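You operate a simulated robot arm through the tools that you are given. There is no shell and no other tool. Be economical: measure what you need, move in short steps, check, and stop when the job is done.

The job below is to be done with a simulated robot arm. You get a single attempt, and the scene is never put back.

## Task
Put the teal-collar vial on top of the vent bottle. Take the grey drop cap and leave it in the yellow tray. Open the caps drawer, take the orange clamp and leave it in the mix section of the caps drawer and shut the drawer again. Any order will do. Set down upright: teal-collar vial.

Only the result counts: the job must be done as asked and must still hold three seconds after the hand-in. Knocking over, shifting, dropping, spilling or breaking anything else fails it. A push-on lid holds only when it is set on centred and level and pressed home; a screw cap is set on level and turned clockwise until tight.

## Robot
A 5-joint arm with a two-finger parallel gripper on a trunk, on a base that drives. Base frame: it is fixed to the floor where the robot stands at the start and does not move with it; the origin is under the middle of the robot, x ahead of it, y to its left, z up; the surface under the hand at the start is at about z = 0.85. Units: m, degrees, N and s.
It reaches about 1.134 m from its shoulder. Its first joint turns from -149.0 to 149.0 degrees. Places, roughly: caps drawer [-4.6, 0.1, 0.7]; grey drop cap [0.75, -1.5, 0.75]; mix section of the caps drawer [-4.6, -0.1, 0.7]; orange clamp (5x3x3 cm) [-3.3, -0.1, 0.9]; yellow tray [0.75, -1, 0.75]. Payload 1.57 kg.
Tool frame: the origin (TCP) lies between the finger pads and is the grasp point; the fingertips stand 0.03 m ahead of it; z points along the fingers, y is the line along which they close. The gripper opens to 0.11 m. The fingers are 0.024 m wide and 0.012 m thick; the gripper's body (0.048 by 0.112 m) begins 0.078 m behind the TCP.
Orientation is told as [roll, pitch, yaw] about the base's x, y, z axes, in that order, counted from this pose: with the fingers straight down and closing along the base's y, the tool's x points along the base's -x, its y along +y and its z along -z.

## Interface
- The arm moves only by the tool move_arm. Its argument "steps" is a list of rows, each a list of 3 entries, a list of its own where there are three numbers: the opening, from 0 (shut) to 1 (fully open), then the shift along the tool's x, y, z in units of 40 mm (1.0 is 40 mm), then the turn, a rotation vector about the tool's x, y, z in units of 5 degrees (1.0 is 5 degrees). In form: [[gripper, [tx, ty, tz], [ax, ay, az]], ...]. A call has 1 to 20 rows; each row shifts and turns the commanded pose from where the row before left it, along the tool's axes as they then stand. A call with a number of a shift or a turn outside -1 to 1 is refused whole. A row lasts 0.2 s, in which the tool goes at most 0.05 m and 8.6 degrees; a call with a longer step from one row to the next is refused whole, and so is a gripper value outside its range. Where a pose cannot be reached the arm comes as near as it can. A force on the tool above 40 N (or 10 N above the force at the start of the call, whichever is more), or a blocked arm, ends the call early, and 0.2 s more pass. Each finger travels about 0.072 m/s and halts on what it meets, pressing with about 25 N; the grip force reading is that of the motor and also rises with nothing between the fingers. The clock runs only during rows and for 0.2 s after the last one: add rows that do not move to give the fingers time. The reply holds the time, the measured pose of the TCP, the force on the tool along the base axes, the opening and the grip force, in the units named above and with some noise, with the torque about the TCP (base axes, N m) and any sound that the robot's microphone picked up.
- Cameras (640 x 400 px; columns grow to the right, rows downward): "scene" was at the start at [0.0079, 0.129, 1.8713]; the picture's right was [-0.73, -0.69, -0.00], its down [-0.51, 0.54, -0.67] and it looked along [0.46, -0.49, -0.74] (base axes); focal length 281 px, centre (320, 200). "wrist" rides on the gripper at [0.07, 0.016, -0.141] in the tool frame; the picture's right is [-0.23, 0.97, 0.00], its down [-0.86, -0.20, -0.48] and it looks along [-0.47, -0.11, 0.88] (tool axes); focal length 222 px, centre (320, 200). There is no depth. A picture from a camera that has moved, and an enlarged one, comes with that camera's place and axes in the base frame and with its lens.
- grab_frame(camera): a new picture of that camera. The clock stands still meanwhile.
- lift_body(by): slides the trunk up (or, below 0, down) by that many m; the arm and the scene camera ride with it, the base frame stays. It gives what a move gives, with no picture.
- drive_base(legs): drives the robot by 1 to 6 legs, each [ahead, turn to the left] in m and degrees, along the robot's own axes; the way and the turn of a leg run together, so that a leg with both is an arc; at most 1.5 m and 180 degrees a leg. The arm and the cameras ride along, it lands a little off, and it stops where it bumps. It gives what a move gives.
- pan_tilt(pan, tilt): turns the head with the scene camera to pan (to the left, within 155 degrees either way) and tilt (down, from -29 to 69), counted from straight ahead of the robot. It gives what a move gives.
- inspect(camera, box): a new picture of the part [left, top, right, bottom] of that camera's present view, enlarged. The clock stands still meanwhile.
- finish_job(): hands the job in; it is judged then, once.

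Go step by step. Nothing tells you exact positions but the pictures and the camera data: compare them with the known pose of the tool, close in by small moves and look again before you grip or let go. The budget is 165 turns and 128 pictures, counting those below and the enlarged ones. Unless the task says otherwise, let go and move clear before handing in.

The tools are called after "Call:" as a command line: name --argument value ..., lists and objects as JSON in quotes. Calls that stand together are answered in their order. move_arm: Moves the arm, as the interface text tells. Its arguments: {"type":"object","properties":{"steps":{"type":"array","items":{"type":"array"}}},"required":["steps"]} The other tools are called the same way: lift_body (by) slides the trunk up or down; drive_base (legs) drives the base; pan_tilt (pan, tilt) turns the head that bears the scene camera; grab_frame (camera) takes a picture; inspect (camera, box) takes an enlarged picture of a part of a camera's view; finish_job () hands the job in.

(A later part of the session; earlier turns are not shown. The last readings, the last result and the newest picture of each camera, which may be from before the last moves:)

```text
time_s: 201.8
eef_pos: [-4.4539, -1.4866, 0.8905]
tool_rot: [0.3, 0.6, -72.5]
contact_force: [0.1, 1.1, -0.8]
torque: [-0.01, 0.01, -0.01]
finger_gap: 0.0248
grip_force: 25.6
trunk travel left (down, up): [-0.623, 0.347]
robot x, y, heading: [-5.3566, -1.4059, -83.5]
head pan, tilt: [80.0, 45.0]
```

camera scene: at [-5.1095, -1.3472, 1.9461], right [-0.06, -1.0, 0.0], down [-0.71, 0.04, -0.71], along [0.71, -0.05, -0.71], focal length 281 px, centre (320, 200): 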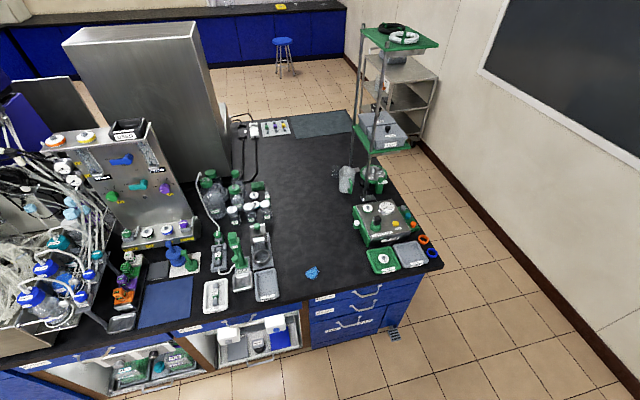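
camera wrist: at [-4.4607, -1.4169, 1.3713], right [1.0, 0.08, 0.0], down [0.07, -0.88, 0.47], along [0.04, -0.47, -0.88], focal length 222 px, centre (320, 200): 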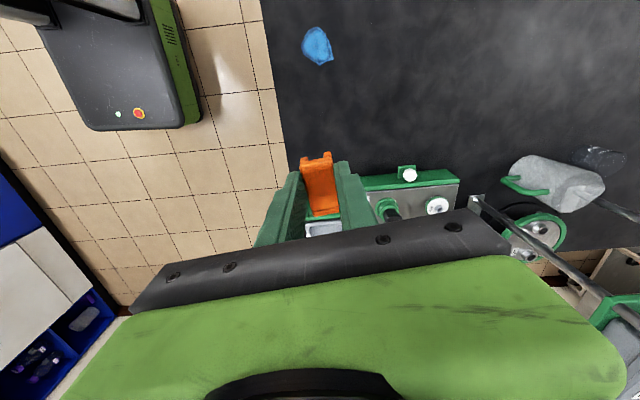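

Call:
lift_body --by -0.0015

Call:
move_arm --steps '[[0.3, [0, 0, 0], [0, 0, 0]], [0.45, [0, 0, 0], [0, 0, 0]], [0.5, [0, 0, 0], [0, 0, 0]], [0.5, [0, 0, 0], [0, 0, 0]]]'

Call:
lift_body --by 0.335

Call:
grab_frame --camera "wrist"

```text
time_s: 202.3
eef_pos: [-4.4552, -1.4874, 0.8893]
tool_rot: [0.3, 0.7, -72.5]
contact_force: [2.0, -0.1, 5.4]
torque: [-0.04, -0.03, 0.03]
finger_gap: 0.0252
grip_force: 24.8
trunk travel left (down, up): [-0.622, 0.348]
robot x, y, heading: [-5.3593, -1.4076, -83.5]
head pan, tilt: [80.0, 45.0]
```

```text
time_s: 203.3
eef_pos: [-4.4544, -1.4876, 0.8895]
tool_rot: [0.4, 0.6, -72.4]
contact_force: [0.5, 0.4, 0.5]
torque: [-0.03, 0.01, 0.04]
finger_gap: 0.055
grip_force: 0.1
trunk travel left (down, up): [-0.622, 0.348]
robot x, y, heading: [-5.3554, -1.406, -83.7]
head pan, tilt: [80.0, 45.0]
```

```text
time_s: 206.6
eef_pos: [-4.4541, -1.4856, 1.2227]
tool_rot: [0.3, 0.6, -72.5]
contact_force: [-0.3, 0.2, 0.4]
torque: [0.01, 0.03, -0.01]
finger_gap: 0.055
grip_force: 0.0
trunk travel left (down, up): [-0.957, 0.013]
robot x, y, heading: [-5.3548, -1.4069, -83.6]
head pan, tilt: [80.0, 45.0]
```

```text
62 pictures are left
camera wrist: at [-4.4606, -1.4168, 1.3657], right [1.0, 0.08, 0.0], down [0.07, -0.88, 0.47], along [0.04, -0.47, -0.88], focal length 222 px, centre (320, 200)
```

wrist: 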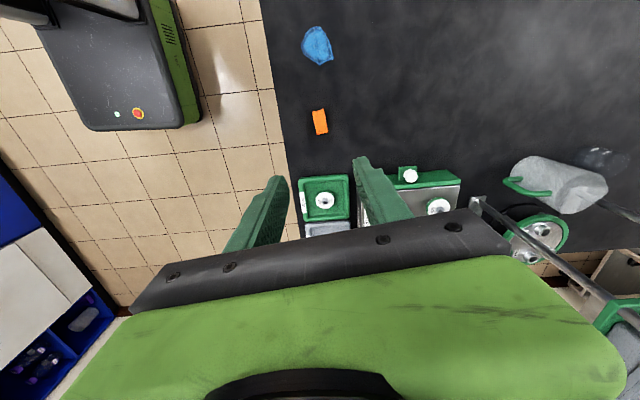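

The clamp is parked upright at (−4.454, −1.487). I'll retract the arm and back up to face the caps drawer from about 1.1 m.

Call:
move_arm --steps '[[0.5, [0.383, -0.92, 0], [0, 0, 0]], [0.5, [0.383, -0.92, 0], [0, 0, 0]], [0.5, [0.383, -0.92, 0], [0, 0, 0]], [0.5, [0.383, -0.92, 0], [0, 0, 0]], [0.5, [0.383, -0.92, 0], [0, 0, 0]], [0.5, [0.383, -0.92, 0], [0, 0, 0]], [0.5, [0.383, -0.92, 0], [0, 0, 0]], [0.5, [0.383, -0.92, 0], [0, 0, 0]], [0.5, [0, 0, 0], [0, 0, 0]]]'

Call:
drive_base --legs '[[0, 17.6], [-1.45, 0], [0, -15.5]]'

Call:
pan_tilt --pan 90 --tilt 40

Call:
grab_frame --camera "scene"

```text
time_s: 208.6
eef_pos: [-4.7714, -1.4594, 1.2228]
tool_rot: [0.1, 0.6, -72.5]
contact_force: [0.0, 0.2, 0.0]
torque: [-0.01, -0.02, 0.0]
finger_gap: 0.0547
grip_force: 0.0
trunk travel left (down, up): [-0.957, 0.013]
robot x, y, heading: [-5.3582, -1.4074, -83.7]
head pan, tilt: [80.0, 45.0]
```

```text
time_s: 217.6
eef_pos: [-5.3634, -0.1143, 1.2232]
tool_rot: [0.4, 0.6, -69.7]
contact_force: [0.3, -0.6, -0.3]
torque: [-0.03, -0.03, 0.02]
finger_gap: 0.0552
grip_force: 0.1
trunk travel left (down, up): [-0.957, 0.013]
robot x, y, heading: [-5.9608, -0.0946, -80.7]
head pan, tilt: [80.0, 45.0]
```

```text
time_s: 218.3
eef_pos: [-5.3633, -0.1145, 1.2234]
tool_rot: [0.2, 0.6, -69.7]
contact_force: [-0.4, 0.8, -0.8]
torque: [-0.02, 0.04, -0.01]
finger_gap: 0.0551
grip_force: 0.0
trunk travel left (down, up): [-0.957, 0.013]
robot x, y, heading: [-5.9626, -0.0935, -80.7]
head pan, tilt: [90.0, 40.0]
```

```text
61 pictures are left
camera scene: at [-5.714, -0.0055, 1.9478], right [0.16, -0.99, 0.0], down [-0.63, -0.1, -0.77], along [0.76, 0.12, -0.64], focal length 281 px, centre (320, 200)
```

scene: 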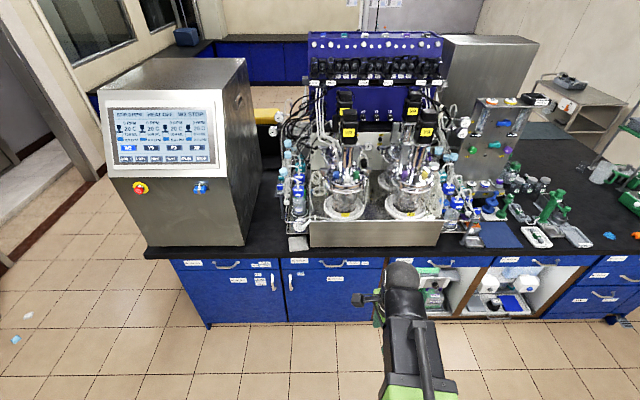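

I'm facing the drawers now, so I'll zoom in on the labels.

Call:
inspect --camera "scene" --box '[270, 240, 400, 310]'

Call:
inspect --camera "scene" --box '[400, 240, 590, 320]'

```text
4.92 times, centred on (335, 275) of scene
camera zoom: at [-5.714, -0.0055, 1.9478], right [0.16, -0.99, 0.0], down [-0.63, -0.1, -0.77], along [0.76, 0.12, -0.64], focal length 1382 px, centre (246, -169)
```

zoom: 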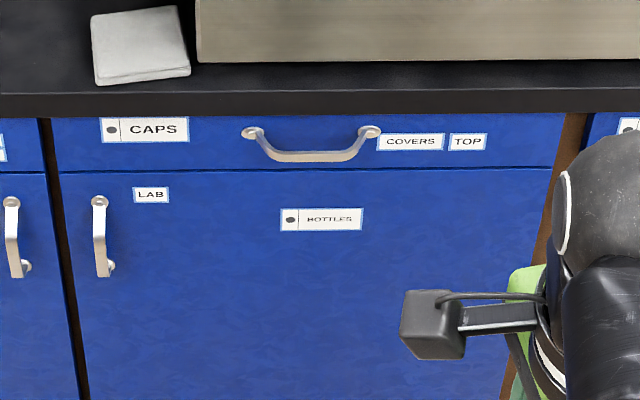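

```text
3.37 times, centred on (495, 280) of scene
camera zoom: at [-5.714, -0.0055, 1.9478], right [0.16, -0.99, 0.0], down [-0.63, -0.1, -0.77], along [0.76, 0.12, -0.64], focal length 945 px, centre (-270, -70)
```

zoom: 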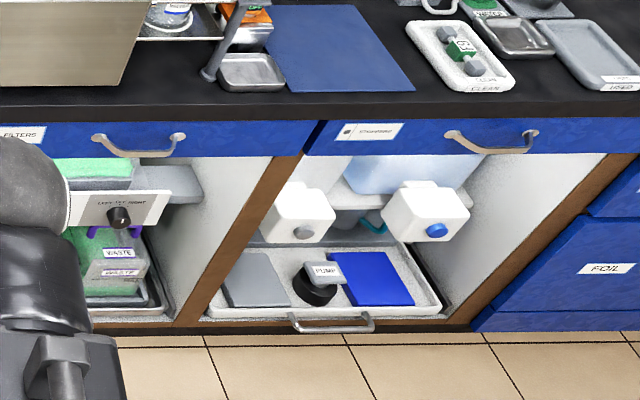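

CAPS drawer confirmed: the handle bar is at about (−4.807, 0.068, 0.744), the front faces 9°. I'll nudge the base about 9 cm closer, then swing the tool to horizontal with the fingers closing vertically.

Call:
drive_base --legs '[[0, 25], [0.105, 0], [0, -50], [-0.098, 0], [0, 25]]'

Call:
move_arm --steps '[[0.5, [0, 0, 0], [0, 0, 0.8]], [0.5, [0, 0, 0], [0, 0, 0.8]], [0.5, [0, 0, 0], [0, 0, 0.8]], [0.5, [0, 0, 0], [0, 0, 0]]]'

```text
time_s: 225.1
eef_pos: [-5.2761, -0.1022, 1.2246]
tool_rot: [0.3, 0.5, -69.4]
contact_force: [-0.9, 0.2, 0.4]
torque: [-0.04, -0.02, 0.03]
finger_gap: 0.0549
grip_force: 0.2
trunk travel left (down, up): [-0.957, 0.013]
robot x, y, heading: [-5.8577, -0.0849, -80.8]
head pan, tilt: [90.0, 40.0]
```

```text
time_s: 226.1
eef_pos: [-5.2767, -0.1014, 1.2241]
tool_rot: [0.1, 0.6, -81.3]
contact_force: [-0.6, 0.1, 0.6]
torque: [0.0, 0.0, -0.02]
finger_gap: 0.0554
grip_force: 0.1
trunk travel left (down, up): [-0.957, 0.013]
robot x, y, heading: [-5.8581, -0.0854, -80.6]
head pan, tilt: [90.0, 40.0]
```

Aligning the arm radially with the handle, then tilting in stages.

Call:
move_arm --steps '[[0.5, [0.84, 0.23, 0], [0, 0, 0]], [0.5, [0.84, 0.23, 0], [0, 0, 0]], [0.5, [0.84, 0.23, 0], [0, 0, 0.08]], [0.5, [0, 0, 0], [0, 0, 0]], [0.5, [0, 0.499, -0.022], [-1, 0, 0]], [0.5, [0, 0.499, -0.022], [-1, 0, 0]], [0.5, [0, 0.499, -0.022], [-1, 0, 0]], [0.5, [0, 0.499, -0.022], [-1, 0, 0]], [0.5, [0, 0.499, -0.022], [-1, 0, 0]], [0.5, [0, 0.499, -0.022], [-1, 0, 0]], [0.5, [0, 0, 0], [0, 0, 0]]]'

```text
time_s: 228.5
eef_pos: [-5.1512, 0.0172, 1.2567]
tool_rot: [30.2, 0.6, -81.9]
contact_force: [-0.6, -0.5, 0.3]
torque: [-0.02, -0.04, 0.02]
finger_gap: 0.0548
grip_force: 0.2
trunk travel left (down, up): [-0.957, 0.013]
robot x, y, heading: [-5.8624, -0.0834, -80.9]
head pan, tilt: [90.0, 40.0]
```

Call:
move_arm --steps '[[0.5, [0, 0.499, -0.022], [-1, 0, 0]], [0.5, [0, 0.499, -0.022], [-1, 0, 0]], [0.5, [0, 0.499, -0.022], [-1, 0, 0]], [0.5, [0, 0.499, -0.022], [-1, 0, 0]], [0.5, [0, 0.499, -0.022], [-1, 0, 0]], [0.5, [0, 0.499, -0.022], [-1, 0, 0]], [0.5, [0, 0.499, -0.022], [-1, 0, 0]], [0.5, [0, 0.499, -0.022], [-1, 0, 0]], [0.5, [0, 0.499, -0.022], [-1, 0, 0]], [0.5, [0, 0.499, -0.022], [-1, 0, 0]], [0.5, [0, 0.499, -0.022], [-1, 0, 0]], [0.5, [0, 0.499, -0.022], [-1, 0, 0]], [0.5, [0, 0, 0], [0, 0, 0]]]'

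Call:
grab_frame --camera "wrist"

Call:
grab_frame --camera "scene"

```text
time_s: 231.3
eef_pos: [-5.0379, 0.0304, 1.4553]
tool_rot: [88.4, 0.6, -82.0]
contact_force: [0.1, 0.2, -0.2]
torque: [0.03, -0.01, -0.02]
finger_gap: 0.0551
grip_force: 0.1
out of reach, approached as far as the arm can: row 8, 12
trunk travel left (down, up): [-0.957, 0.013]
robot x, y, heading: [-5.8637, -0.0819, -80.8]
head pan, tilt: [90.0, 40.0]
```

```text
58 pictures are left
camera wrist: at [-5.1875, 0.0797, 1.4759], right [0.06, -0.23, 0.97], down [-0.36, -0.91, -0.2], along [0.93, -0.34, -0.14], focal length 222 px, centre (320, 200)
```

wrist: 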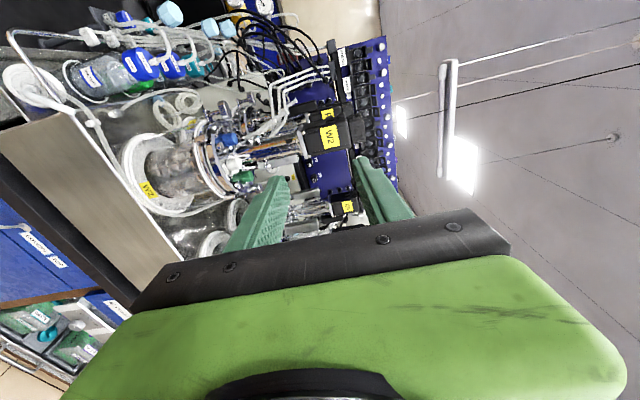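

```text
57 pictures are left
camera scene: at [-5.6169, 0.0044, 1.9479], right [0.16, -0.99, 0.0], down [-0.63, -0.1, -0.77], along [0.76, 0.12, -0.64], focal length 281 px, centre (320, 200)
```

scene: 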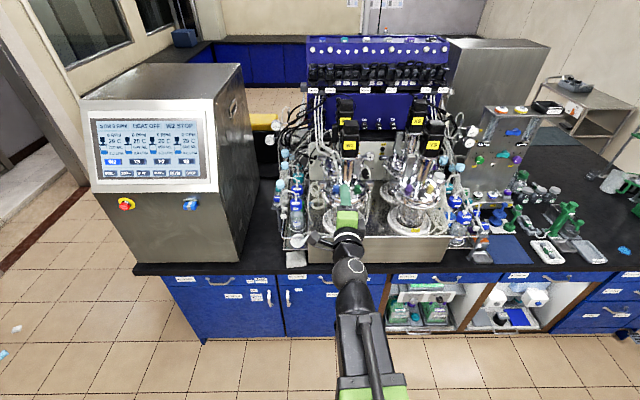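

The tool is horizontal. I'm lowering the trunk in front of the drawer and then checking with the wrist camera.

Call:
lift_body --by -0.6

Call:
lift_body --by -0.11

Call:
grab_frame --camera "wrist"

Call:
grab_frame --camera "scene"

```text
refused: -0.6 is not a number from -0.4 to 0.4
```

```text
time_s: 232.7
eef_pos: [-5.0383, 0.0307, 1.346]
tool_rot: [88.4, 0.6, -81.9]
contact_force: [0.2, -0.1, -0.1]
torque: [0.04, -0.01, 0.03]
finger_gap: 0.0552
grip_force: 0.1
trunk travel left (down, up): [-0.847, 0.123]
robot x, y, heading: [-5.8655, -0.0864, -80.5]
head pan, tilt: [90.0, 40.0]
```

```text
56 pictures are left
camera wrist: at [-5.1876, 0.0795, 1.366], right [0.06, -0.23, 0.97], down [-0.36, -0.91, -0.2], along [0.93, -0.34, -0.14], focal length 222 px, centre (320, 200)
```

wrist: 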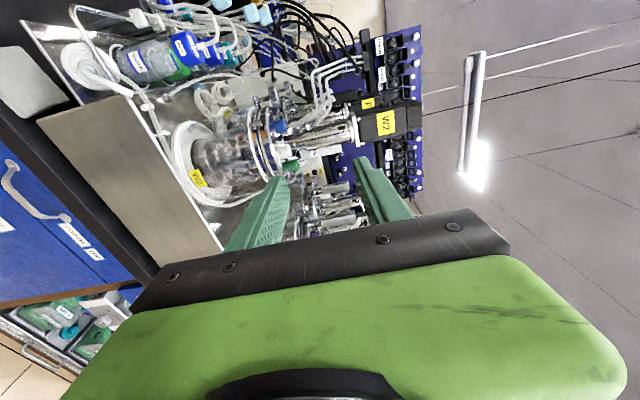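

```text
55 pictures are left
camera scene: at [-5.617, 0.0043, 1.8379], right [0.16, -0.99, 0.0], down [-0.63, -0.1, -0.77], along [0.76, 0.12, -0.64], focal length 281 px, centre (320, 200)
```

scene: 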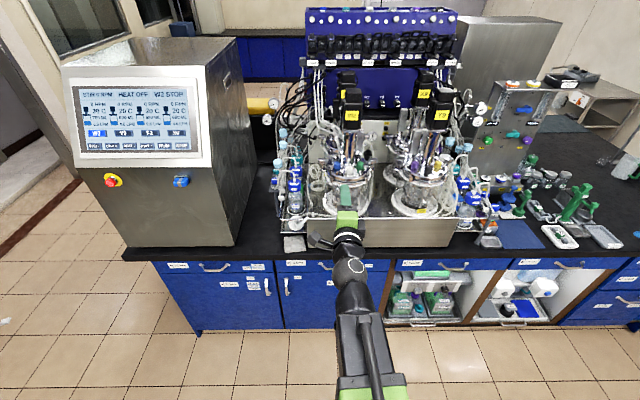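

Call:
lift_body --by -0.4

Call:
lift_body --by -0.2

Call:
grab_frame --camera "wrist"

```text
time_s: 236.5
eef_pos: [-5.037, 0.0295, 0.9456]
tool_rot: [88.3, 0.7, -81.9]
contact_force: [0.3, 0.3, 0.0]
torque: [-0.03, 0.01, -0.01]
finger_gap: 0.0549
grip_force: 0.2
trunk travel left (down, up): [-0.447, 0.523]
robot x, y, heading: [-5.8634, -0.0852, -80.8]
head pan, tilt: [90.0, 40.0]
```

```text
time_s: 238.7
eef_pos: [-5.038, 0.03, 0.7452]
tool_rot: [88.5, 0.6, -81.9]
contact_force: [0.6, 1.0, 0.1]
torque: [-0.01, 0.02, 0.03]
finger_gap: 0.0552
grip_force: 0.0
trunk travel left (down, up): [-0.247, 0.723]
robot x, y, heading: [-5.8669, -0.0814, -80.9]
head pan, tilt: [90.0, 40.0]
```

```text
54 pictures are left
camera wrist: at [-5.1875, 0.0794, 0.766], right [0.06, -0.23, 0.97], down [-0.36, -0.91, -0.19], along [0.93, -0.34, -0.14], focal length 222 px, centre (320, 200)
```

wrist: 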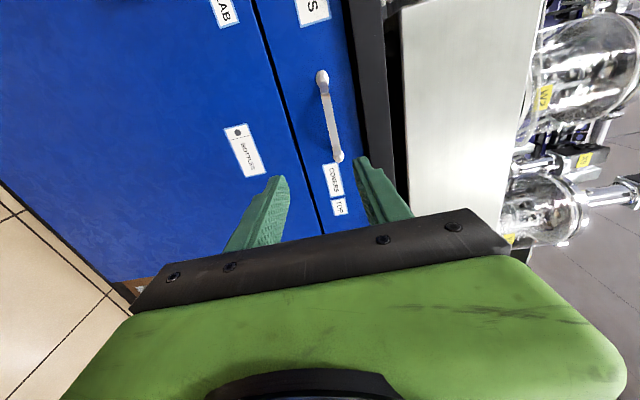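

The handle bar is at about (−4.807, 0.074, 0.757), so I'll raise 12 mm and advance in stages.

Call:
lift_body --by 0.012

Call:
move_arm --steps '[[0.55, [0.05, 0, 0.69], [0, 0, 0]], [0.55, [0.05, 0, 0.69], [0, 0, 0]], [0.55, [0.05, 0, 0.69], [0, 0, 0]], [0.55, [0.05, 0, 0.69], [0, 0, 0]], [0.55, [0.05, 0, 0.69], [0, 0, 0]], [0.55, [0, 0, 0], [0, 0, 0]]]'

Call:
grab_frame --camera "wrist"

```text
time_s: 239.3
eef_pos: [-5.0386, 0.0304, 0.7577]
tool_rot: [88.4, 0.6, -81.9]
contact_force: [0.2, -0.8, 0.0]
torque: [0.0, -0.02, -0.04]
finger_gap: 0.055
grip_force: 0.0
trunk travel left (down, up): [-0.259, 0.711]
robot x, y, heading: [-5.8629, -0.0841, -80.9]
head pan, tilt: [90.0, 40.0]
```

```text
time_s: 240.7
eef_pos: [-4.9023, 0.0605, 0.7571]
tool_rot: [88.3, 0.7, -81.9]
contact_force: [0.1, 0.4, -0.2]
torque: [0.0, -0.01, 0.03]
finger_gap: 0.0603
grip_force: 0.1
out of reach, approached as far as the arm can: row 4
trunk travel left (down, up): [-0.259, 0.711]
robot x, y, heading: [-5.8611, -0.088, -80.5]
head pan, tilt: [90.0, 40.0]
```

```text
53 pictures are left
camera wrist: at [-5.0518, 0.1089, 0.7777], right [0.06, -0.23, 0.97], down [-0.36, -0.91, -0.19], along [0.93, -0.34, -0.14], focal length 222 px, centre (320, 200)
```

wrist: 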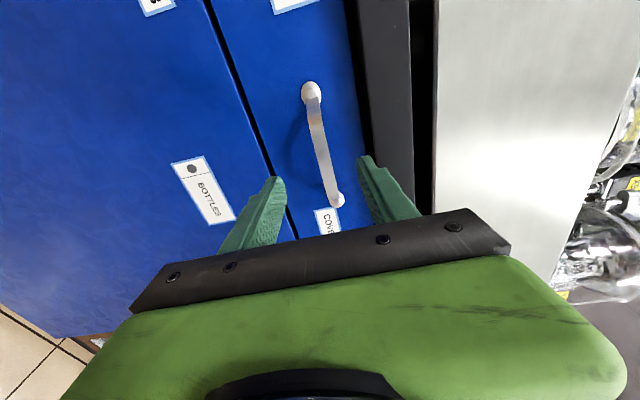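

The bar is level with the TCP. Advancing the last 8 cm and gripping.

Call:
move_arm --steps '[[0.55, [0.05, 0, 0.69], [0, 0, 0]], [0.55, [0.05, 0, 0.69], [0, 0, 0]], [0.55, [0.05, 0, 0.69], [0, 0, 0]], [0.55, [0, 0, 0], [0, 0, 0]]]'

Call:
grab_frame --camera "wrist"

```text
time_s: 241.5
eef_pos: [-4.8293, 0.0751, 0.7595]
tool_rot: [88.3, 0.6, -81.9]
contact_force: [-26.2, -5.4, 0.9]
torque: [0.19, -1.03, 0.25]
finger_gap: 0.061
grip_force: 0.2
trunk travel left (down, up): [-0.259, 0.711]
robot x, y, heading: [-5.8629, -0.0821, -80.7]
head pan, tilt: [90.0, 40.0]
stopped in row 4: the force on the tool passed its limit at 96 N (the readings are from after the stop); the commanded pose is now the measured one
```

```text
52 pictures are left
camera wrist: at [-4.9795, 0.1245, 0.7795], right [0.06, -0.23, 0.97], down [-0.36, -0.91, -0.19], along [0.93, -0.34, -0.14], focal length 222 px, centre (320, 200)
```

wrist: 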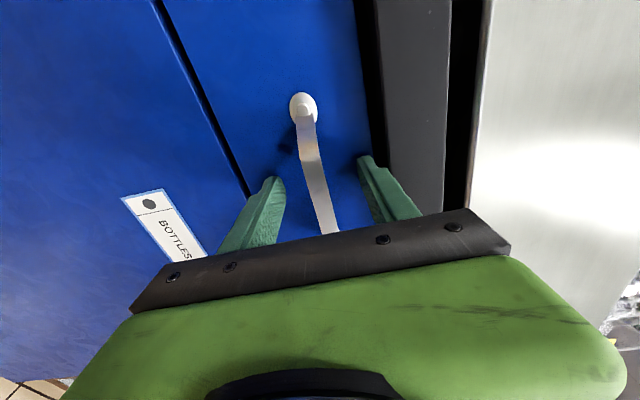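

The fingertips reached the drawer front. Backing off 8 mm and closing on the bar.

Call:
move_arm --steps '[[0.55, [0, 0, -0.2], [0, 0, 0]], [0.4, [0, 0, 0], [0, 0, 0]], [0.2, [0, 0, 0], [0, 0, 0]], [0, [0, 0, 0], [0, 0, 0]], [0, [0, 0, 0], [0, 0, 0]], [0, [0, 0, 0], [0, 0, 0]]]'

Call:
grab_frame --camera "wrist"

```text
time_s: 242.9
eef_pos: [-4.8371, 0.0742, 0.7582]
tool_rot: [88.3, 0.5, -81.9]
contact_force: [3.6, -1.5, 20.8]
torque: [-0.7, -0.24, 0.32]
finger_gap: 0.0101
grip_force: 27.9
trunk travel left (down, up): [-0.259, 0.711]
robot x, y, heading: [-5.8621, -0.0853, -80.7]
head pan, tilt: [90.0, 40.0]
```

```text
51 pictures are left
camera wrist: at [-4.9864, 0.1233, 0.7795], right [0.06, -0.23, 0.97], down [-0.36, -0.91, -0.19], along [0.93, -0.34, -0.14], focal length 222 px, centre (320, 200)
```

wrist: 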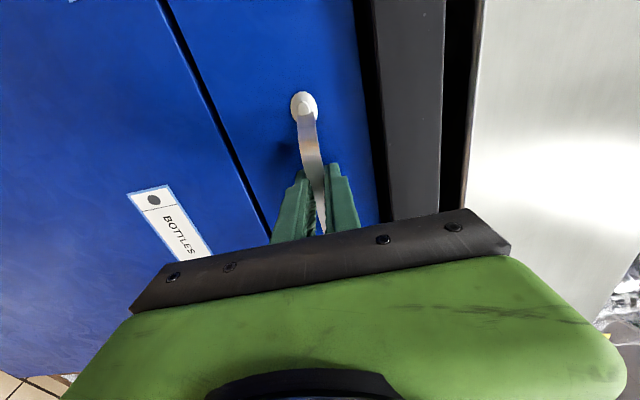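

The bar is gripped. Pulling the drawer open.

Call:
move_arm --steps '[[0, [0, 0, -0.3], [0, 0, 0]], [0, [0, 0, -0.4], [0, 0, 0]], [0, [0, 0, -0.5], [0, 0, 0]], [0, [0, 0, -0.5], [0, 0, 0]], [0, [0, 0, -0.5], [0, 0, 0]], [0, [0, 0, -0.5], [0, 0, 0]], [0, [0, 0, 0], [0, 0, 0]]]'

Call:
grab_frame --camera "scene"

```text
time_s: 244.5
eef_pos: [-4.9424, 0.0574, 0.7597]
tool_rot: [88.4, 0.7, -82.1]
contact_force: [4.3, -28.6, 20.8]
torque: [-0.62, -0.23, -0.2]
finger_gap: 0.01
grip_force: 28.4
out of reach, approached as far as the arm can: row 6
trunk travel left (down, up): [-0.259, 0.711]
robot x, y, heading: [-5.8616, -0.0841, -80.8]
head pan, tilt: [90.0, 40.0]
```

```text
50 pictures are left
camera scene: at [-5.6186, 0.0017, 1.2504], right [0.16, -0.99, 0.0], down [-0.63, -0.1, -0.77], along [0.76, 0.12, -0.64], focal length 281 px, centre (320, 200)
```

scene: 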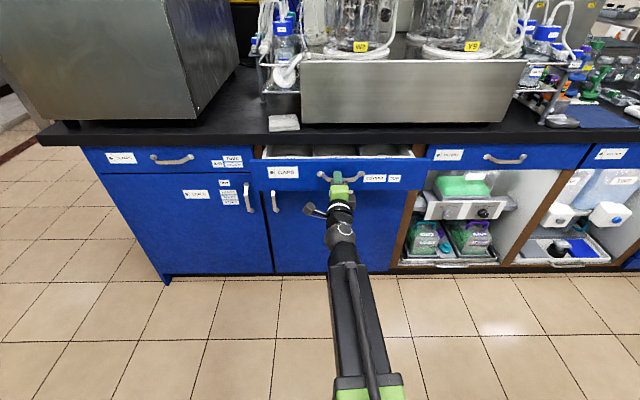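

The drawer is opening (0.105 m). Continuing with a slight sideways correction.

Call:
move_arm --steps '[[0, [-0.08, 0, -0.4], [0, 0, 0]], [0, [-0.04, 0, -0.5], [0, 0, 0]], [0, [-0.03, 0, -0.5], [0, 0, 0]], [0, [-0.02, 0, -0.5], [0, 0, 0]], [0, [-0.02, 0, -0.5], [0, 0, 0]], [0, [-0.02, 0, -0.4], [0, 0, 0]], [0, [0, 0, 0], [0, 0, 0]]]'

Call:
grab_frame --camera "scene"

```text
time_s: 246.1
eef_pos: [-5.0536, 0.039, 0.7583]
tool_rot: [88.7, 0.5, -81.6]
contact_force: [-5.8, 25.6, 20.3]
torque: [-0.6, -0.21, 0.03]
finger_gap: 0.0098
grip_force: 28.4
out of reach, approached as far as the arm can: row 6
trunk travel left (down, up): [-0.259, 0.711]
robot x, y, heading: [-5.8608, -0.0873, -80.5]
head pan, tilt: [90.0, 40.0]
```

```text
49 pictures are left
camera scene: at [-5.619, 0.0059, 1.2502], right [0.16, -0.99, 0.0], down [-0.63, -0.11, -0.77], along [0.76, 0.12, -0.64], focal length 281 px, centre (320, 200)
```

scene: 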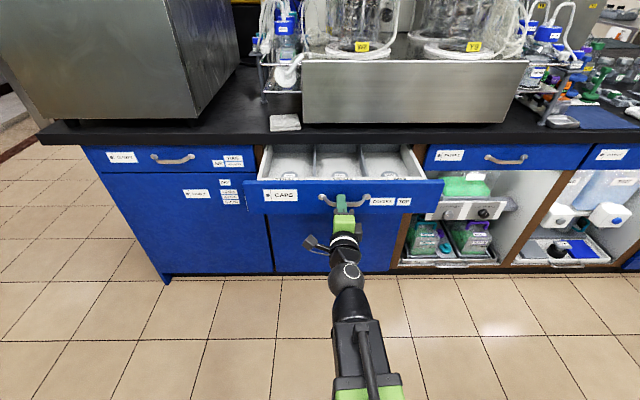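

Open about 0.22 m, with three compartments visible. Reading the labels.

Call:
inspect --camera "scene" --box '[250, 130, 440, 220]'

```text
3.37 times, centred on (345, 175) of scene
camera zoom: at [-5.619, 0.0059, 1.2502], right [0.16, -0.99, 0.0], down [-0.63, -0.11, -0.77], along [0.76, 0.12, -0.64], focal length 945 px, centre (236, 284)
```

zoom: 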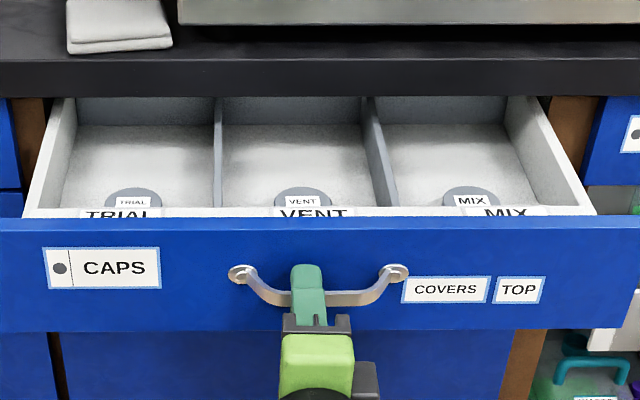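

MIX is the right-hand compartment. The arm can't retreat further from here, so I'll push back 4.5 cm, release and withdraw the fingers.

Call:
move_arm --steps '[[0, [0, 0, 0.4], [0, 0, 0]], [0, [0, 0, 0.4], [0, 0, 0]], [0, [0, 0, 0.35], [0, 0, 0]], [0, [0, 0, 0], [0, 0, 0]], [0.3, [0, 0, 0], [0, 0, 0]], [0.6, [0, 0, 0], [0, 0, 0]], [0.6, [0, 0, 0], [0, 0, 0]], [0.6, [0, 0, 0], [0, 0, 0]]]'

Call:
move_arm --steps '[[0.6, [0, 0, -0.4], [0, 0, 0]], [0.6, [0, 0, -0.4], [0, 0, 0]], [0.6, [0, 0, -0.4], [0, 0, 0]], [0.6, [0, 0, -0.4], [0, 0, 0]], [0.6, [0, 0, 0], [0, 0, 0]]]'

Call:
grab_frame --camera "wrist"

```text
time_s: 247.9
eef_pos: [-5.0059, 0.0421, 0.7576]
tool_rot: [88.2, 0.7, -81.9]
contact_force: [-0.6, -0.2, -0.1]
torque: [-0.03, 0.01, 0.01]
finger_gap: 0.0662
grip_force: 0.0
trunk travel left (down, up): [-0.259, 0.711]
robot x, y, heading: [-5.8619, -0.0816, -80.7]
head pan, tilt: [90.0, 40.0]
```

```text
time_s: 249.1
eef_pos: [-5.0694, 0.0327, 0.7572]
tool_rot: [88.4, 0.6, -81.8]
contact_force: [0.0, -0.1, -0.6]
torque: [0.0, -0.02, 0.01]
finger_gap: 0.0659
grip_force: 0.1
trunk travel left (down, up): [-0.259, 0.711]
robot x, y, heading: [-5.8624, -0.0879, -80.6]
head pan, tilt: [90.0, 40.0]
```

```text
47 pictures are left
camera wrist: at [-5.2199, 0.0818, 0.7778], right [0.06, -0.23, 0.97], down [-0.36, -0.91, -0.19], along [0.93, -0.34, -0.14], focal length 222 px, centre (320, 200)
```

wrist: 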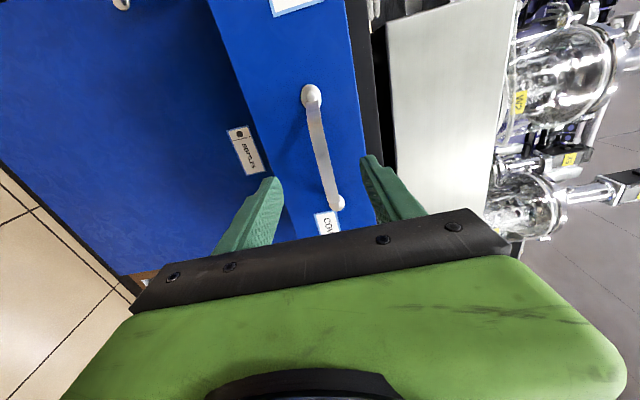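

The fingers are clear of the handle. Raising, tilting the tool back to straight down, then driving back to the parked clamp.

Call:
lift_body --by 0.4

Call:
lift_body --by 0.3

Call:
move_arm --steps '[[0.5, [0, -0.499, -0.022], [1, 0, 0]], [0.5, [0, -0.499, -0.022], [1, 0, 0]], [0.5, [0, -0.499, -0.022], [1, 0, 0]], [0.5, [0, -0.499, -0.022], [1, 0, 0]], [0.5, [0, -0.499, -0.022], [1, 0, 0]], [0.5, [0, -0.499, -0.022], [1, 0, 0]], [0.5, [0, -0.499, -0.022], [1, 0, 0]], [0.5, [0, -0.499, -0.022], [1, 0, 0]], [0.5, [0, -0.499, -0.022], [1, 0, 0]], [0.5, [0, -0.499, -0.022], [1, 0, 0]], [0.5, [0, -0.499, -0.022], [1, 0, 0]], [0.5, [0, -0.499, -0.022], [1, 0, 0]], [0.5, [0, -0.499, -0.022], [1, 0, 0]], [0.5, [0, -0.499, -0.022], [1, 0, 0]], [0.5, [0, -0.499, -0.022], [1, 0, 0]], [0.5, [0, -0.499, -0.022], [1, 0, 0]], [0.5, [0, -0.499, -0.022], [1, 0, 0]], [0.5, [0, -0.35, -0.015], [0.7, 0, 0]], [0.5, [0, 0, 0], [0, 0, 0]]]'

Call:
pan_tilt --pan 90 --tilt 55

Call:
grab_frame --camera "scene"

```text
time_s: 253.0
eef_pos: [-5.068, 0.0329, 1.1571]
tool_rot: [88.4, 0.7, -81.9]
contact_force: [-0.3, 0.2, -0.4]
torque: [0.01, 0.01, -0.01]
finger_gap: 0.0657
grip_force: 0.0
trunk travel left (down, up): [-0.659, 0.311]
robot x, y, heading: [-5.8611, -0.085, -80.7]
head pan, tilt: [90.0, 40.0]
```

```text
time_s: 256.0
eef_pos: [-5.0696, 0.0336, 1.4573]
tool_rot: [88.4, 0.6, -81.9]
contact_force: [0.4, 0.6, -0.2]
torque: [-0.01, -0.04, 0.02]
finger_gap: 0.0658
grip_force: 0.0
trunk travel left (down, up): [-0.959, 0.011]
robot x, y, heading: [-5.8639, -0.083, -80.6]
head pan, tilt: [90.0, 40.0]
```

```text
time_s: 260.0
eef_pos: [-5.2983, 0.0026, 1.2252]
tool_rot: [-0.2, 0.6, -81.9]
contact_force: [-0.1, -0.4, 0.4]
torque: [0.01, 0.01, 0.02]
finger_gap: 0.0549
grip_force: 0.1
out of reach, approached as far as the arm can: row 5, 9
trunk travel left (down, up): [-0.959, 0.011]
robot x, y, heading: [-5.8612, -0.0833, -80.6]
head pan, tilt: [90.0, 40.0]
```

```text
time_s: 260.7
eef_pos: [-5.2982, 0.0037, 1.2253]
tool_rot: [-0.2, 0.7, -81.9]
contact_force: [0.2, -0.4, 0.3]
torque: [0.01, 0.0, 0.01]
finger_gap: 0.0552
grip_force: 0.1
trunk travel left (down, up): [-0.959, 0.011]
robot x, y, heading: [-5.8656, -0.0823, -80.7]
head pan, tilt: [90.0, 55.0]
```

```text
46 pictures are left
camera scene: at [-5.6296, 0.0023, 1.9292], right [0.16, -0.99, 0.0], down [-0.81, -0.13, -0.57], along [0.57, 0.09, -0.82], focal length 281 px, centre (320, 200)
```

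scene: 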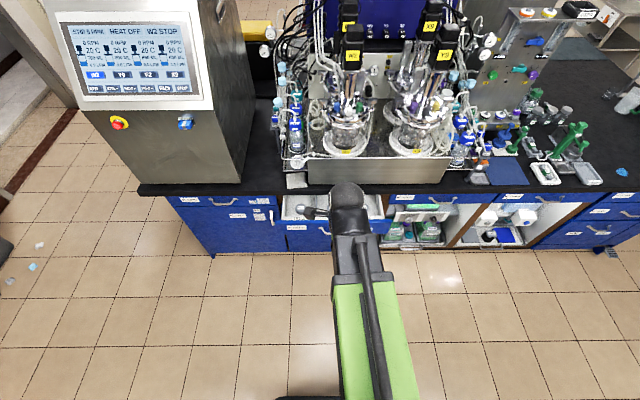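

The drawer stays open. Now driving to the parked clamp.

Call:
drive_base --legs '[[0, 11.7], [1.4, 0], [0, -12]]'

Call:
grab_frame --camera "wrist"

Call:
grab_frame --camera "scene"

```text
time_s: 269.2
eef_pos: [-4.7994, -1.3036, 1.2265]
tool_rot: [-0.1, 0.6, -82.4]
contact_force: [0.2, -0.4, 0.8]
torque: [0.03, -0.01, 0.02]
finger_gap: 0.0552
grip_force: 0.1
trunk travel left (down, up): [-0.959, 0.011]
robot x, y, heading: [-5.3738, -1.3877, -81.2]
head pan, tilt: [90.0, 55.0]
```

```text
45 pictures are left
camera wrist: at [-4.7921, -1.2339, 1.3679], right [1.0, -0.1, 0.0], down [-0.08, -0.88, 0.47], along [-0.05, -0.47, -0.88], focal length 222 px, centre (320, 200)
```

wrist: 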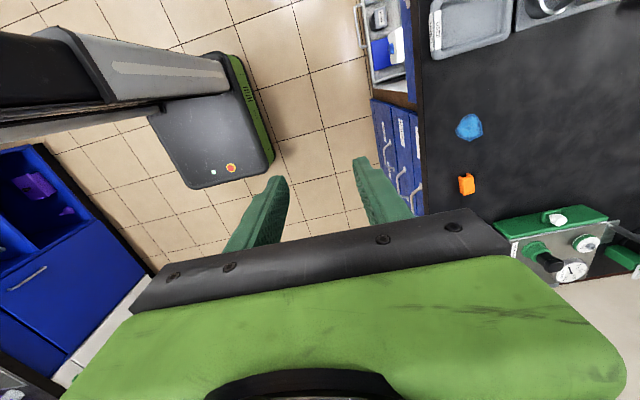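

```text
44 pictures are left
camera scene: at [-5.1421, -1.3031, 1.9293], right [0.16, -0.99, 0.0], down [-0.81, -0.13, -0.57], along [0.57, 0.09, -0.82], focal length 281 px, centre (320, 200)
```

scene: 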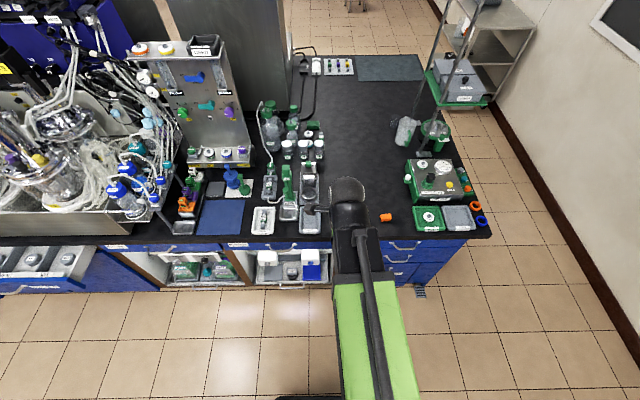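

The clamp is just out of reach, so I'll move the base a little closer.

Call:
drive_base --legs '[[0, 20], [0.12, 0], [0, -15]]'

```text
time_s: 272.4
eef_pos: [-4.7497, -1.3624, 1.2261]
tool_rot: [0.0, 0.6, -77.7]
contact_force: [0.4, 0.6, -0.9]
torque: [-0.05, 0.0, 0.03]
finger_gap: 0.0549
grip_force: 0.0
trunk travel left (down, up): [-0.959, 0.011]
robot x, y, heading: [-5.3163, -1.4895, -75.4]
head pan, tilt: [90.0, 55.0]
```

Call:
move_arm --steps '[[0.52, [-0.576, 0.811, 0], [0, 0, 0]], [0.52, [-0.576, 0.811, 0], [0, 0, 0]], [0.52, [-0.576, 0.811, 0], [0, 0, 0]], [0.52, [-0.576, 0.811, 0], [0, 0, 0]], [0.52, [-0.576, 0.811, 0], [0, 0, 0]], [0.52, [-0.576, 0.811, 0], [0, 0, 0]], [0.52, [-0.576, 0.811, 0], [0, 0, 0]], [0.52, [-0.576, 0.811, 0], [0, 0, 0]], [0.52, [0, 0, 0], [0, 0, -0.52]], [0.52, [0, 0, 0], [0, 0, -0.52]], [0.52, [0, 0, 0], [0, 0, 0]]]'

Call:
lift_body --by -0.2

Call:
grab_frame --camera "wrist"

```text
time_s: 274.8
eef_pos: [-4.4572, -1.4858, 1.2259]
tool_rot: [0.0, 0.5, -72.6]
contact_force: [-0.4, 0.6, 0.1]
torque: [-0.02, -0.01, -0.01]
finger_gap: 0.0572
grip_force: 0.1
trunk travel left (down, up): [-0.959, 0.011]
robot x, y, heading: [-5.3172, -1.492, -76.2]
head pan, tilt: [90.0, 55.0]
```

```text
time_s: 277.0
eef_pos: [-4.4574, -1.4865, 1.0267]
tool_rot: [-0.1, 0.6, -72.6]
contact_force: [-0.3, -0.5, -0.1]
torque: [0.02, 0.02, -0.02]
finger_gap: 0.0571
grip_force: 0.0
trunk travel left (down, up): [-0.759, 0.211]
robot x, y, heading: [-5.3187, -1.492, -76.0]
head pan, tilt: [90.0, 55.0]
```

```text
43 pictures are left
camera wrist: at [-4.4626, -1.4164, 1.1678], right [1.0, 0.07, 0.0], down [0.07, -0.88, 0.47], along [0.03, -0.47, -0.88], focal length 222 px, centre (320, 200)
```

wrist: 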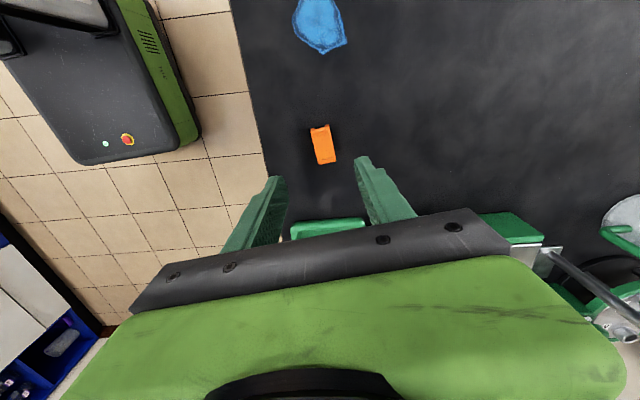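

Well aligned; lowering and gripping.

Call:
lift_body --by -0.137

Call:
move_arm --steps '[[0.4, [0, 0, 0], [0, 0, 0]], [0.25, [0, 0, 0], [0, 0, 0]], [0.1, [0, 0, 0], [0, 0, 0]], [0, [0, 0, 0], [0, 0, 0]], [0, [0, 0, 0], [0, 0, 0]]]'

Call:
lift_body --by 0.335

Call:
grab_frame --camera "wrist"

```text
time_s: 278.6
eef_pos: [-4.4578, -1.4868, 0.8898]
tool_rot: [-0.1, 0.6, -72.6]
contact_force: [-1.7, -0.3, -0.2]
torque: [0.01, 0.0, 0.0]
finger_gap: 0.0572
grip_force: 0.2
trunk travel left (down, up): [-0.622, 0.348]
robot x, y, heading: [-5.3171, -1.4897, -75.7]
head pan, tilt: [90.0, 55.0]
```

```text
time_s: 279.8
eef_pos: [-4.4583, -1.4865, 0.8891]
tool_rot: [-0.1, 0.5, -72.5]
contact_force: [-0.7, 0.0, 0.0]
torque: [-0.03, -0.08, 0.0]
finger_gap: 0.025
grip_force: 24.5
trunk travel left (down, up): [-0.622, 0.348]
robot x, y, heading: [-5.3136, -1.4905, -75.9]
head pan, tilt: [90.0, 55.0]
```

```text
time_s: 283.1
eef_pos: [-4.4576, -1.4864, 1.2242]
tool_rot: [-0.1, 0.6, -72.6]
contact_force: [0.0, 0.3, -0.2]
torque: [-0.01, 0.01, -0.01]
finger_gap: 0.025
grip_force: 24.6
trunk travel left (down, up): [-0.957, 0.013]
robot x, y, heading: [-5.3181, -1.4892, -75.9]
head pan, tilt: [90.0, 55.0]
```

```text
42 pictures are left
camera wrist: at [-4.4625, -1.4163, 1.3656], right [1.0, 0.07, 0.0], down [0.07, -0.88, 0.47], along [0.03, -0.47, -0.88], focal length 222 px, centre (320, 200)
```

wrist: 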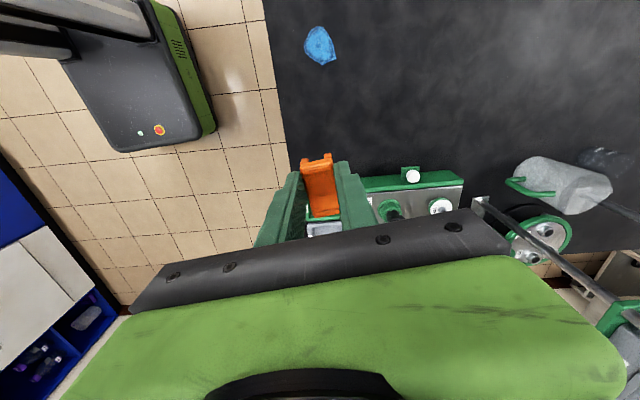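

The clamp is held. I'll retract, spin the tool so the camera faces the robot, and back up to the drawer.

Call:
move_arm --steps '[[0, [0.262, -0.835, 0], [0, 0, 0]], [0, [0.262, -0.835, 0], [0, 0, 0]], [0, [0.262, -0.835, 0], [0, 0, 0]], [0, [0.262, -0.835, 0], [0, 0, 0]], [0, [0.262, -0.835, 0], [0, 0, 0]], [0, [0.262, -0.835, 0], [0, 0, 0]], [0, [0.262, -0.835, 0], [0, 0, 0]], [0, [0, 0, 0], [0, 0, -1]], [0, [0, 0, 0], [0, 0, -1]], [0, [0, 0, 0], [0, 0, -1]], [0, [0, 0, 0], [0, 0, -1]], [0, [0, 0, 0], [0, 0, -1]], [0, [0, 0, 0], [0, 0, -1]], [0, [0, 0, 0], [0, 0, -1]], [0, [0, 0, 0], [0, 0, -1]], [0, [0, 0, 0], [0, 0, -1]], [0, [0, 0, 0], [0, 0, -1]], [0, [0, 0, 0], [0, 0, -1]], [0, [0, 0, 0], [0, 0, -1]]]'

Call:
move_arm --steps '[[0, [0, 0, 0], [0, 0, -1]], [0, [0, 0, 0], [0, 0, -1]], [0, [0, 0, 0], [0, 0, -1]], [0, [0, 0, 0], [0, 0, -1]], [0, [0, 0, 0], [0, 0, 0]]]'

Call:
drive_base --legs '[[0, -1.4], [-1.28, 0]]'

Call:
grab_frame --camera "wrist"

Call:
grab_frame --camera "scene"

```text
time_s: 287.1
eef_pos: [-4.7025, -1.4857, 1.2233]
tool_rot: [0.6, 0.5, -12.5]
contact_force: [0.3, 0.2, -0.8]
torque: [-0.01, 0.0, -0.01]
finger_gap: 0.0248
grip_force: 25.0
trunk travel left (down, up): [-0.957, 0.013]
robot x, y, heading: [-5.3119, -1.4907, -76.0]
head pan, tilt: [90.0, 55.0]
```

```text
time_s: 288.3
eef_pos: [-4.7034, -1.4868, 1.2234]
tool_rot: [0.6, 0.2, 7.5]
contact_force: [0.4, 0.6, -0.7]
torque: [-0.01, -0.03, -0.04]
finger_gap: 0.025
grip_force: 25.0
trunk travel left (down, up): [-0.957, 0.013]
robot x, y, heading: [-5.3181, -1.4926, -75.7]
head pan, tilt: [90.0, 55.0]
```

```text
time_s: 295.1
eef_pos: [-4.9815, -0.2682, 1.2236]
tool_rot: [0.6, 0.2, 5.9]
contact_force: [0.2, 0.0, -1.0]
torque: [0.0, 0.0, 0.01]
finger_gap: 0.025
grip_force: 24.8
trunk travel left (down, up): [-0.957, 0.013]
robot x, y, heading: [-5.5982, -0.2585, -77.5]
head pan, tilt: [90.0, 55.0]
```

```text
41 pictures are left
camera wrist: at [-5.0523, -0.2605, 1.3654], right [0.12, 0.99, 0.01], down [0.87, -0.11, 0.47], along [0.47, -0.05, -0.88], focal length 222 px, centre (320, 200)
```

wrist: 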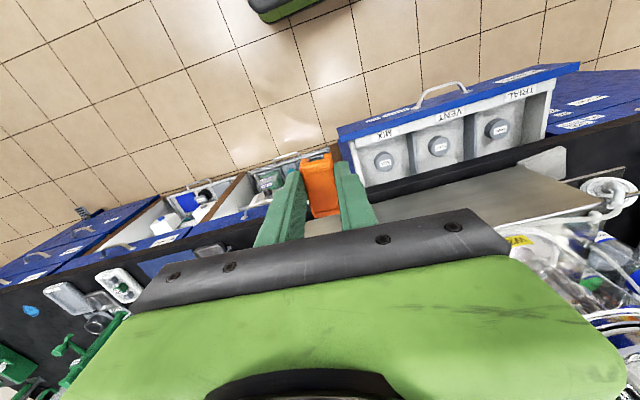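

```text
40 pictures are left
camera scene: at [-5.3668, -0.1578, 1.9272], right [0.22, -0.98, 0.0], down [-0.8, -0.18, -0.57], along [0.56, 0.12, -0.82], focal length 281 px, centre (320, 200)
```

scene: 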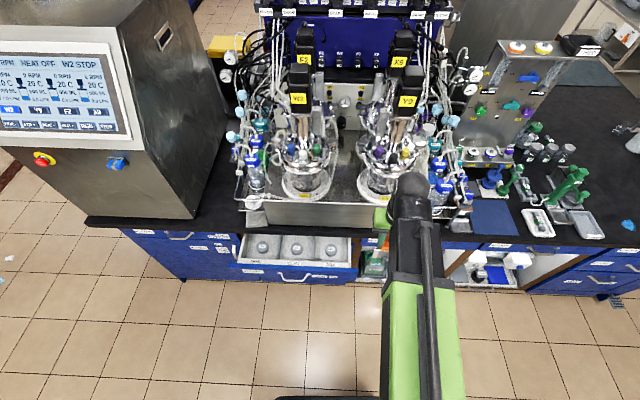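

The drawer's compartments each hold a cap. Zooming on MIX for free space.

Call:
inspect --camera "wrist" --box '[330, 60, 590, 210]'

Call:
inspect --camera "scene" --box '[225, 215, 365, 295]'

```text
2.46 times, centred on (460, 135) of wrist
camera zoom: at [-5.0523, -0.2605, 1.3654], right [0.12, 0.99, 0.01], down [0.87, -0.11, 0.47], along [0.47, -0.05, -0.88], focal length 547 px, centre (-25, 360)
```

zoom: 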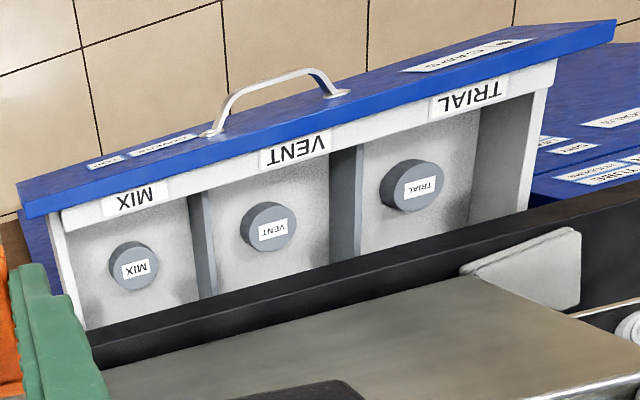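

```text
4.57 times, centred on (295, 255) of scene
camera zoom: at [-5.3668, -0.1578, 1.9272], right [0.22, -0.98, 0.0], down [-0.8, -0.18, -0.57], along [0.56, 0.12, -0.82], focal length 1283 px, centre (434, -51)
```

zoom: 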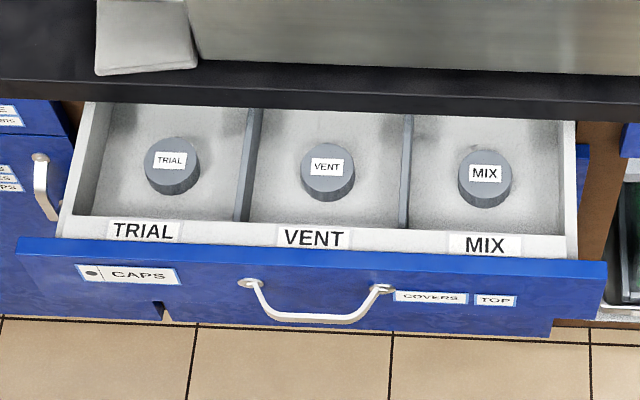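

The cap fills the middle of MIX, but the front-right corner has room: target about (−4.861, −0.138), with the clamp aligned to the drawer at 9°. I'm moving above it to measure.

Call:
move_arm --steps '[[0, [-0.664, 0.585, 0], [0, 0, 0]], [0, [-0.664, 0.585, 0], [0, 0, 0]], [0, [-0.664, 0.585, 0], [0, 0, 0]], [0, [-0.664, 0.585, 0], [0, 0, 0]], [0, [-0.664, 0.585, 0], [0, 0, 0]], [0, [0, 0, 0], [0, 0, -0.66]], [0, [0, 0, 0], [0, 0, 0]]]'

Call:
lift_body --by -0.15

Call:
inspect --camera "wrist" --box '[240, 50, 480, 200]'

```text
time_s: 296.6
eef_pos: [-4.8611, -0.138, 1.2231]
tool_rot: [0.6, 0.1, 9.3]
contact_force: [0.2, 0.9, 0.2]
torque: [-0.04, 0.01, 0.01]
finger_gap: 0.0249
grip_force: 25.1
trunk travel left (down, up): [-0.957, 0.013]
robot x, y, heading: [-5.5939, -0.2586, -77.6]
head pan, tilt: [90.0, 55.0]
```

```text
time_s: 298.4
eef_pos: [-4.8613, -0.1387, 1.0735]
tool_rot: [0.7, 0.2, 9.3]
contact_force: [-1.0, 0.3, -0.3]
torque: [0.0, 0.02, 0.04]
finger_gap: 0.0247
grip_force: 24.9
trunk travel left (down, up): [-0.807, 0.163]
robot x, y, heading: [-5.5943, -0.2584, -77.5]
head pan, tilt: [90.0, 55.0]
```

```text
2.67 times, centred on (360, 125) of wrist
camera zoom: at [-4.9327, -0.135, 1.2154], right [0.07, 1.0, 0.01], down [0.88, -0.06, 0.47], along [0.47, -0.02, -0.88], focal length 592 px, centre (213, 400)
```

zoom: 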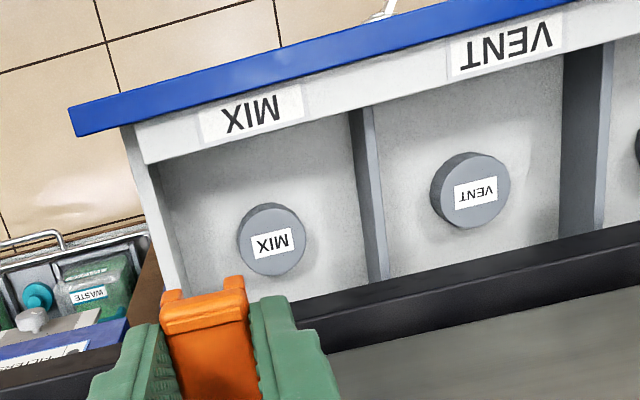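

Current aim is good; I'll shift 3 mm left and lower to just above the lip to re-check.

Call:
move_arm --steps '[[0, [0, 0.07, 0], [0, 0, 0]], [0, [0, 0, 0], [0, 0, 0]]]'

Call:
lift_body --by -0.215

Call:
inspect --camera "wrist" --box '[220, 60, 460, 220]'

Call:
grab_frame --camera "scene"

```text
time_s: 299.0
eef_pos: [-4.8616, -0.1346, 1.0736]
tool_rot: [0.6, 0.2, 9.4]
contact_force: [-2.2, 0.9, 0.0]
torque: [0.02, 0.01, -0.01]
finger_gap: 0.0249
grip_force: 25.2
trunk travel left (down, up): [-0.807, 0.163]
robot x, y, heading: [-5.5929, -0.258, -77.6]
head pan, tilt: [90.0, 55.0]
```

```text
time_s: 301.3
eef_pos: [-4.8614, -0.1354, 0.8594]
tool_rot: [0.5, 0.2, 9.3]
contact_force: [0.3, -0.1, 0.1]
torque: [-0.01, -0.03, 0.02]
finger_gap: 0.0251
grip_force: 25.5
trunk travel left (down, up): [-0.592, 0.378]
robot x, y, heading: [-5.5969, -0.2592, -77.5]
head pan, tilt: [90.0, 55.0]
```

```text
2.50 times, centred on (340, 140) of wrist
camera zoom: at [-4.9328, -0.1323, 1.0004], right [0.07, 1.0, 0.01], down [0.88, -0.06, 0.47], along [0.47, -0.02, -0.88], focal length 555 px, centre (270, 350)
```

zoom: 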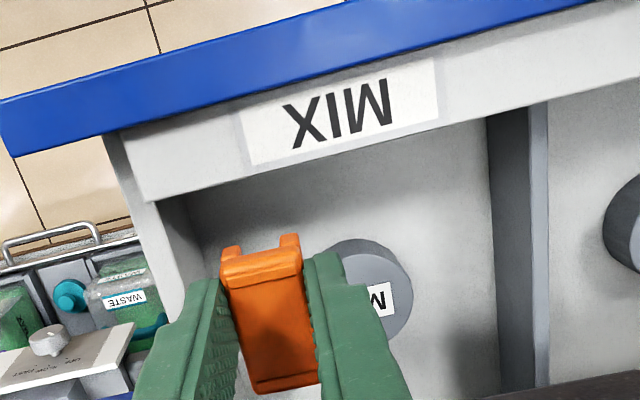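

```text
35 pictures are left
camera scene: at [-5.3669, -0.1582, 1.5622], right [0.22, -0.98, 0.0], down [-0.8, -0.18, -0.57], along [0.56, 0.12, -0.82], focal length 281 px, centre (320, 200)
```

scene: 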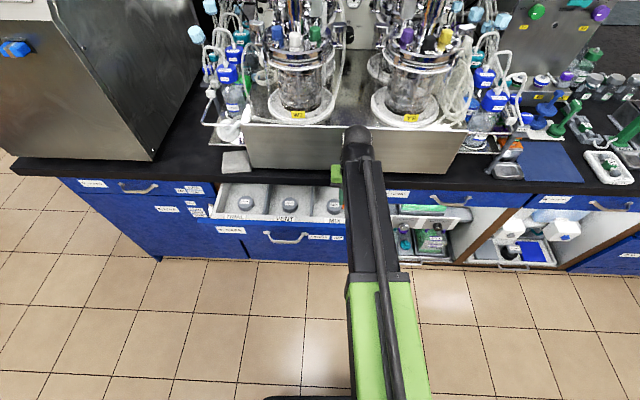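

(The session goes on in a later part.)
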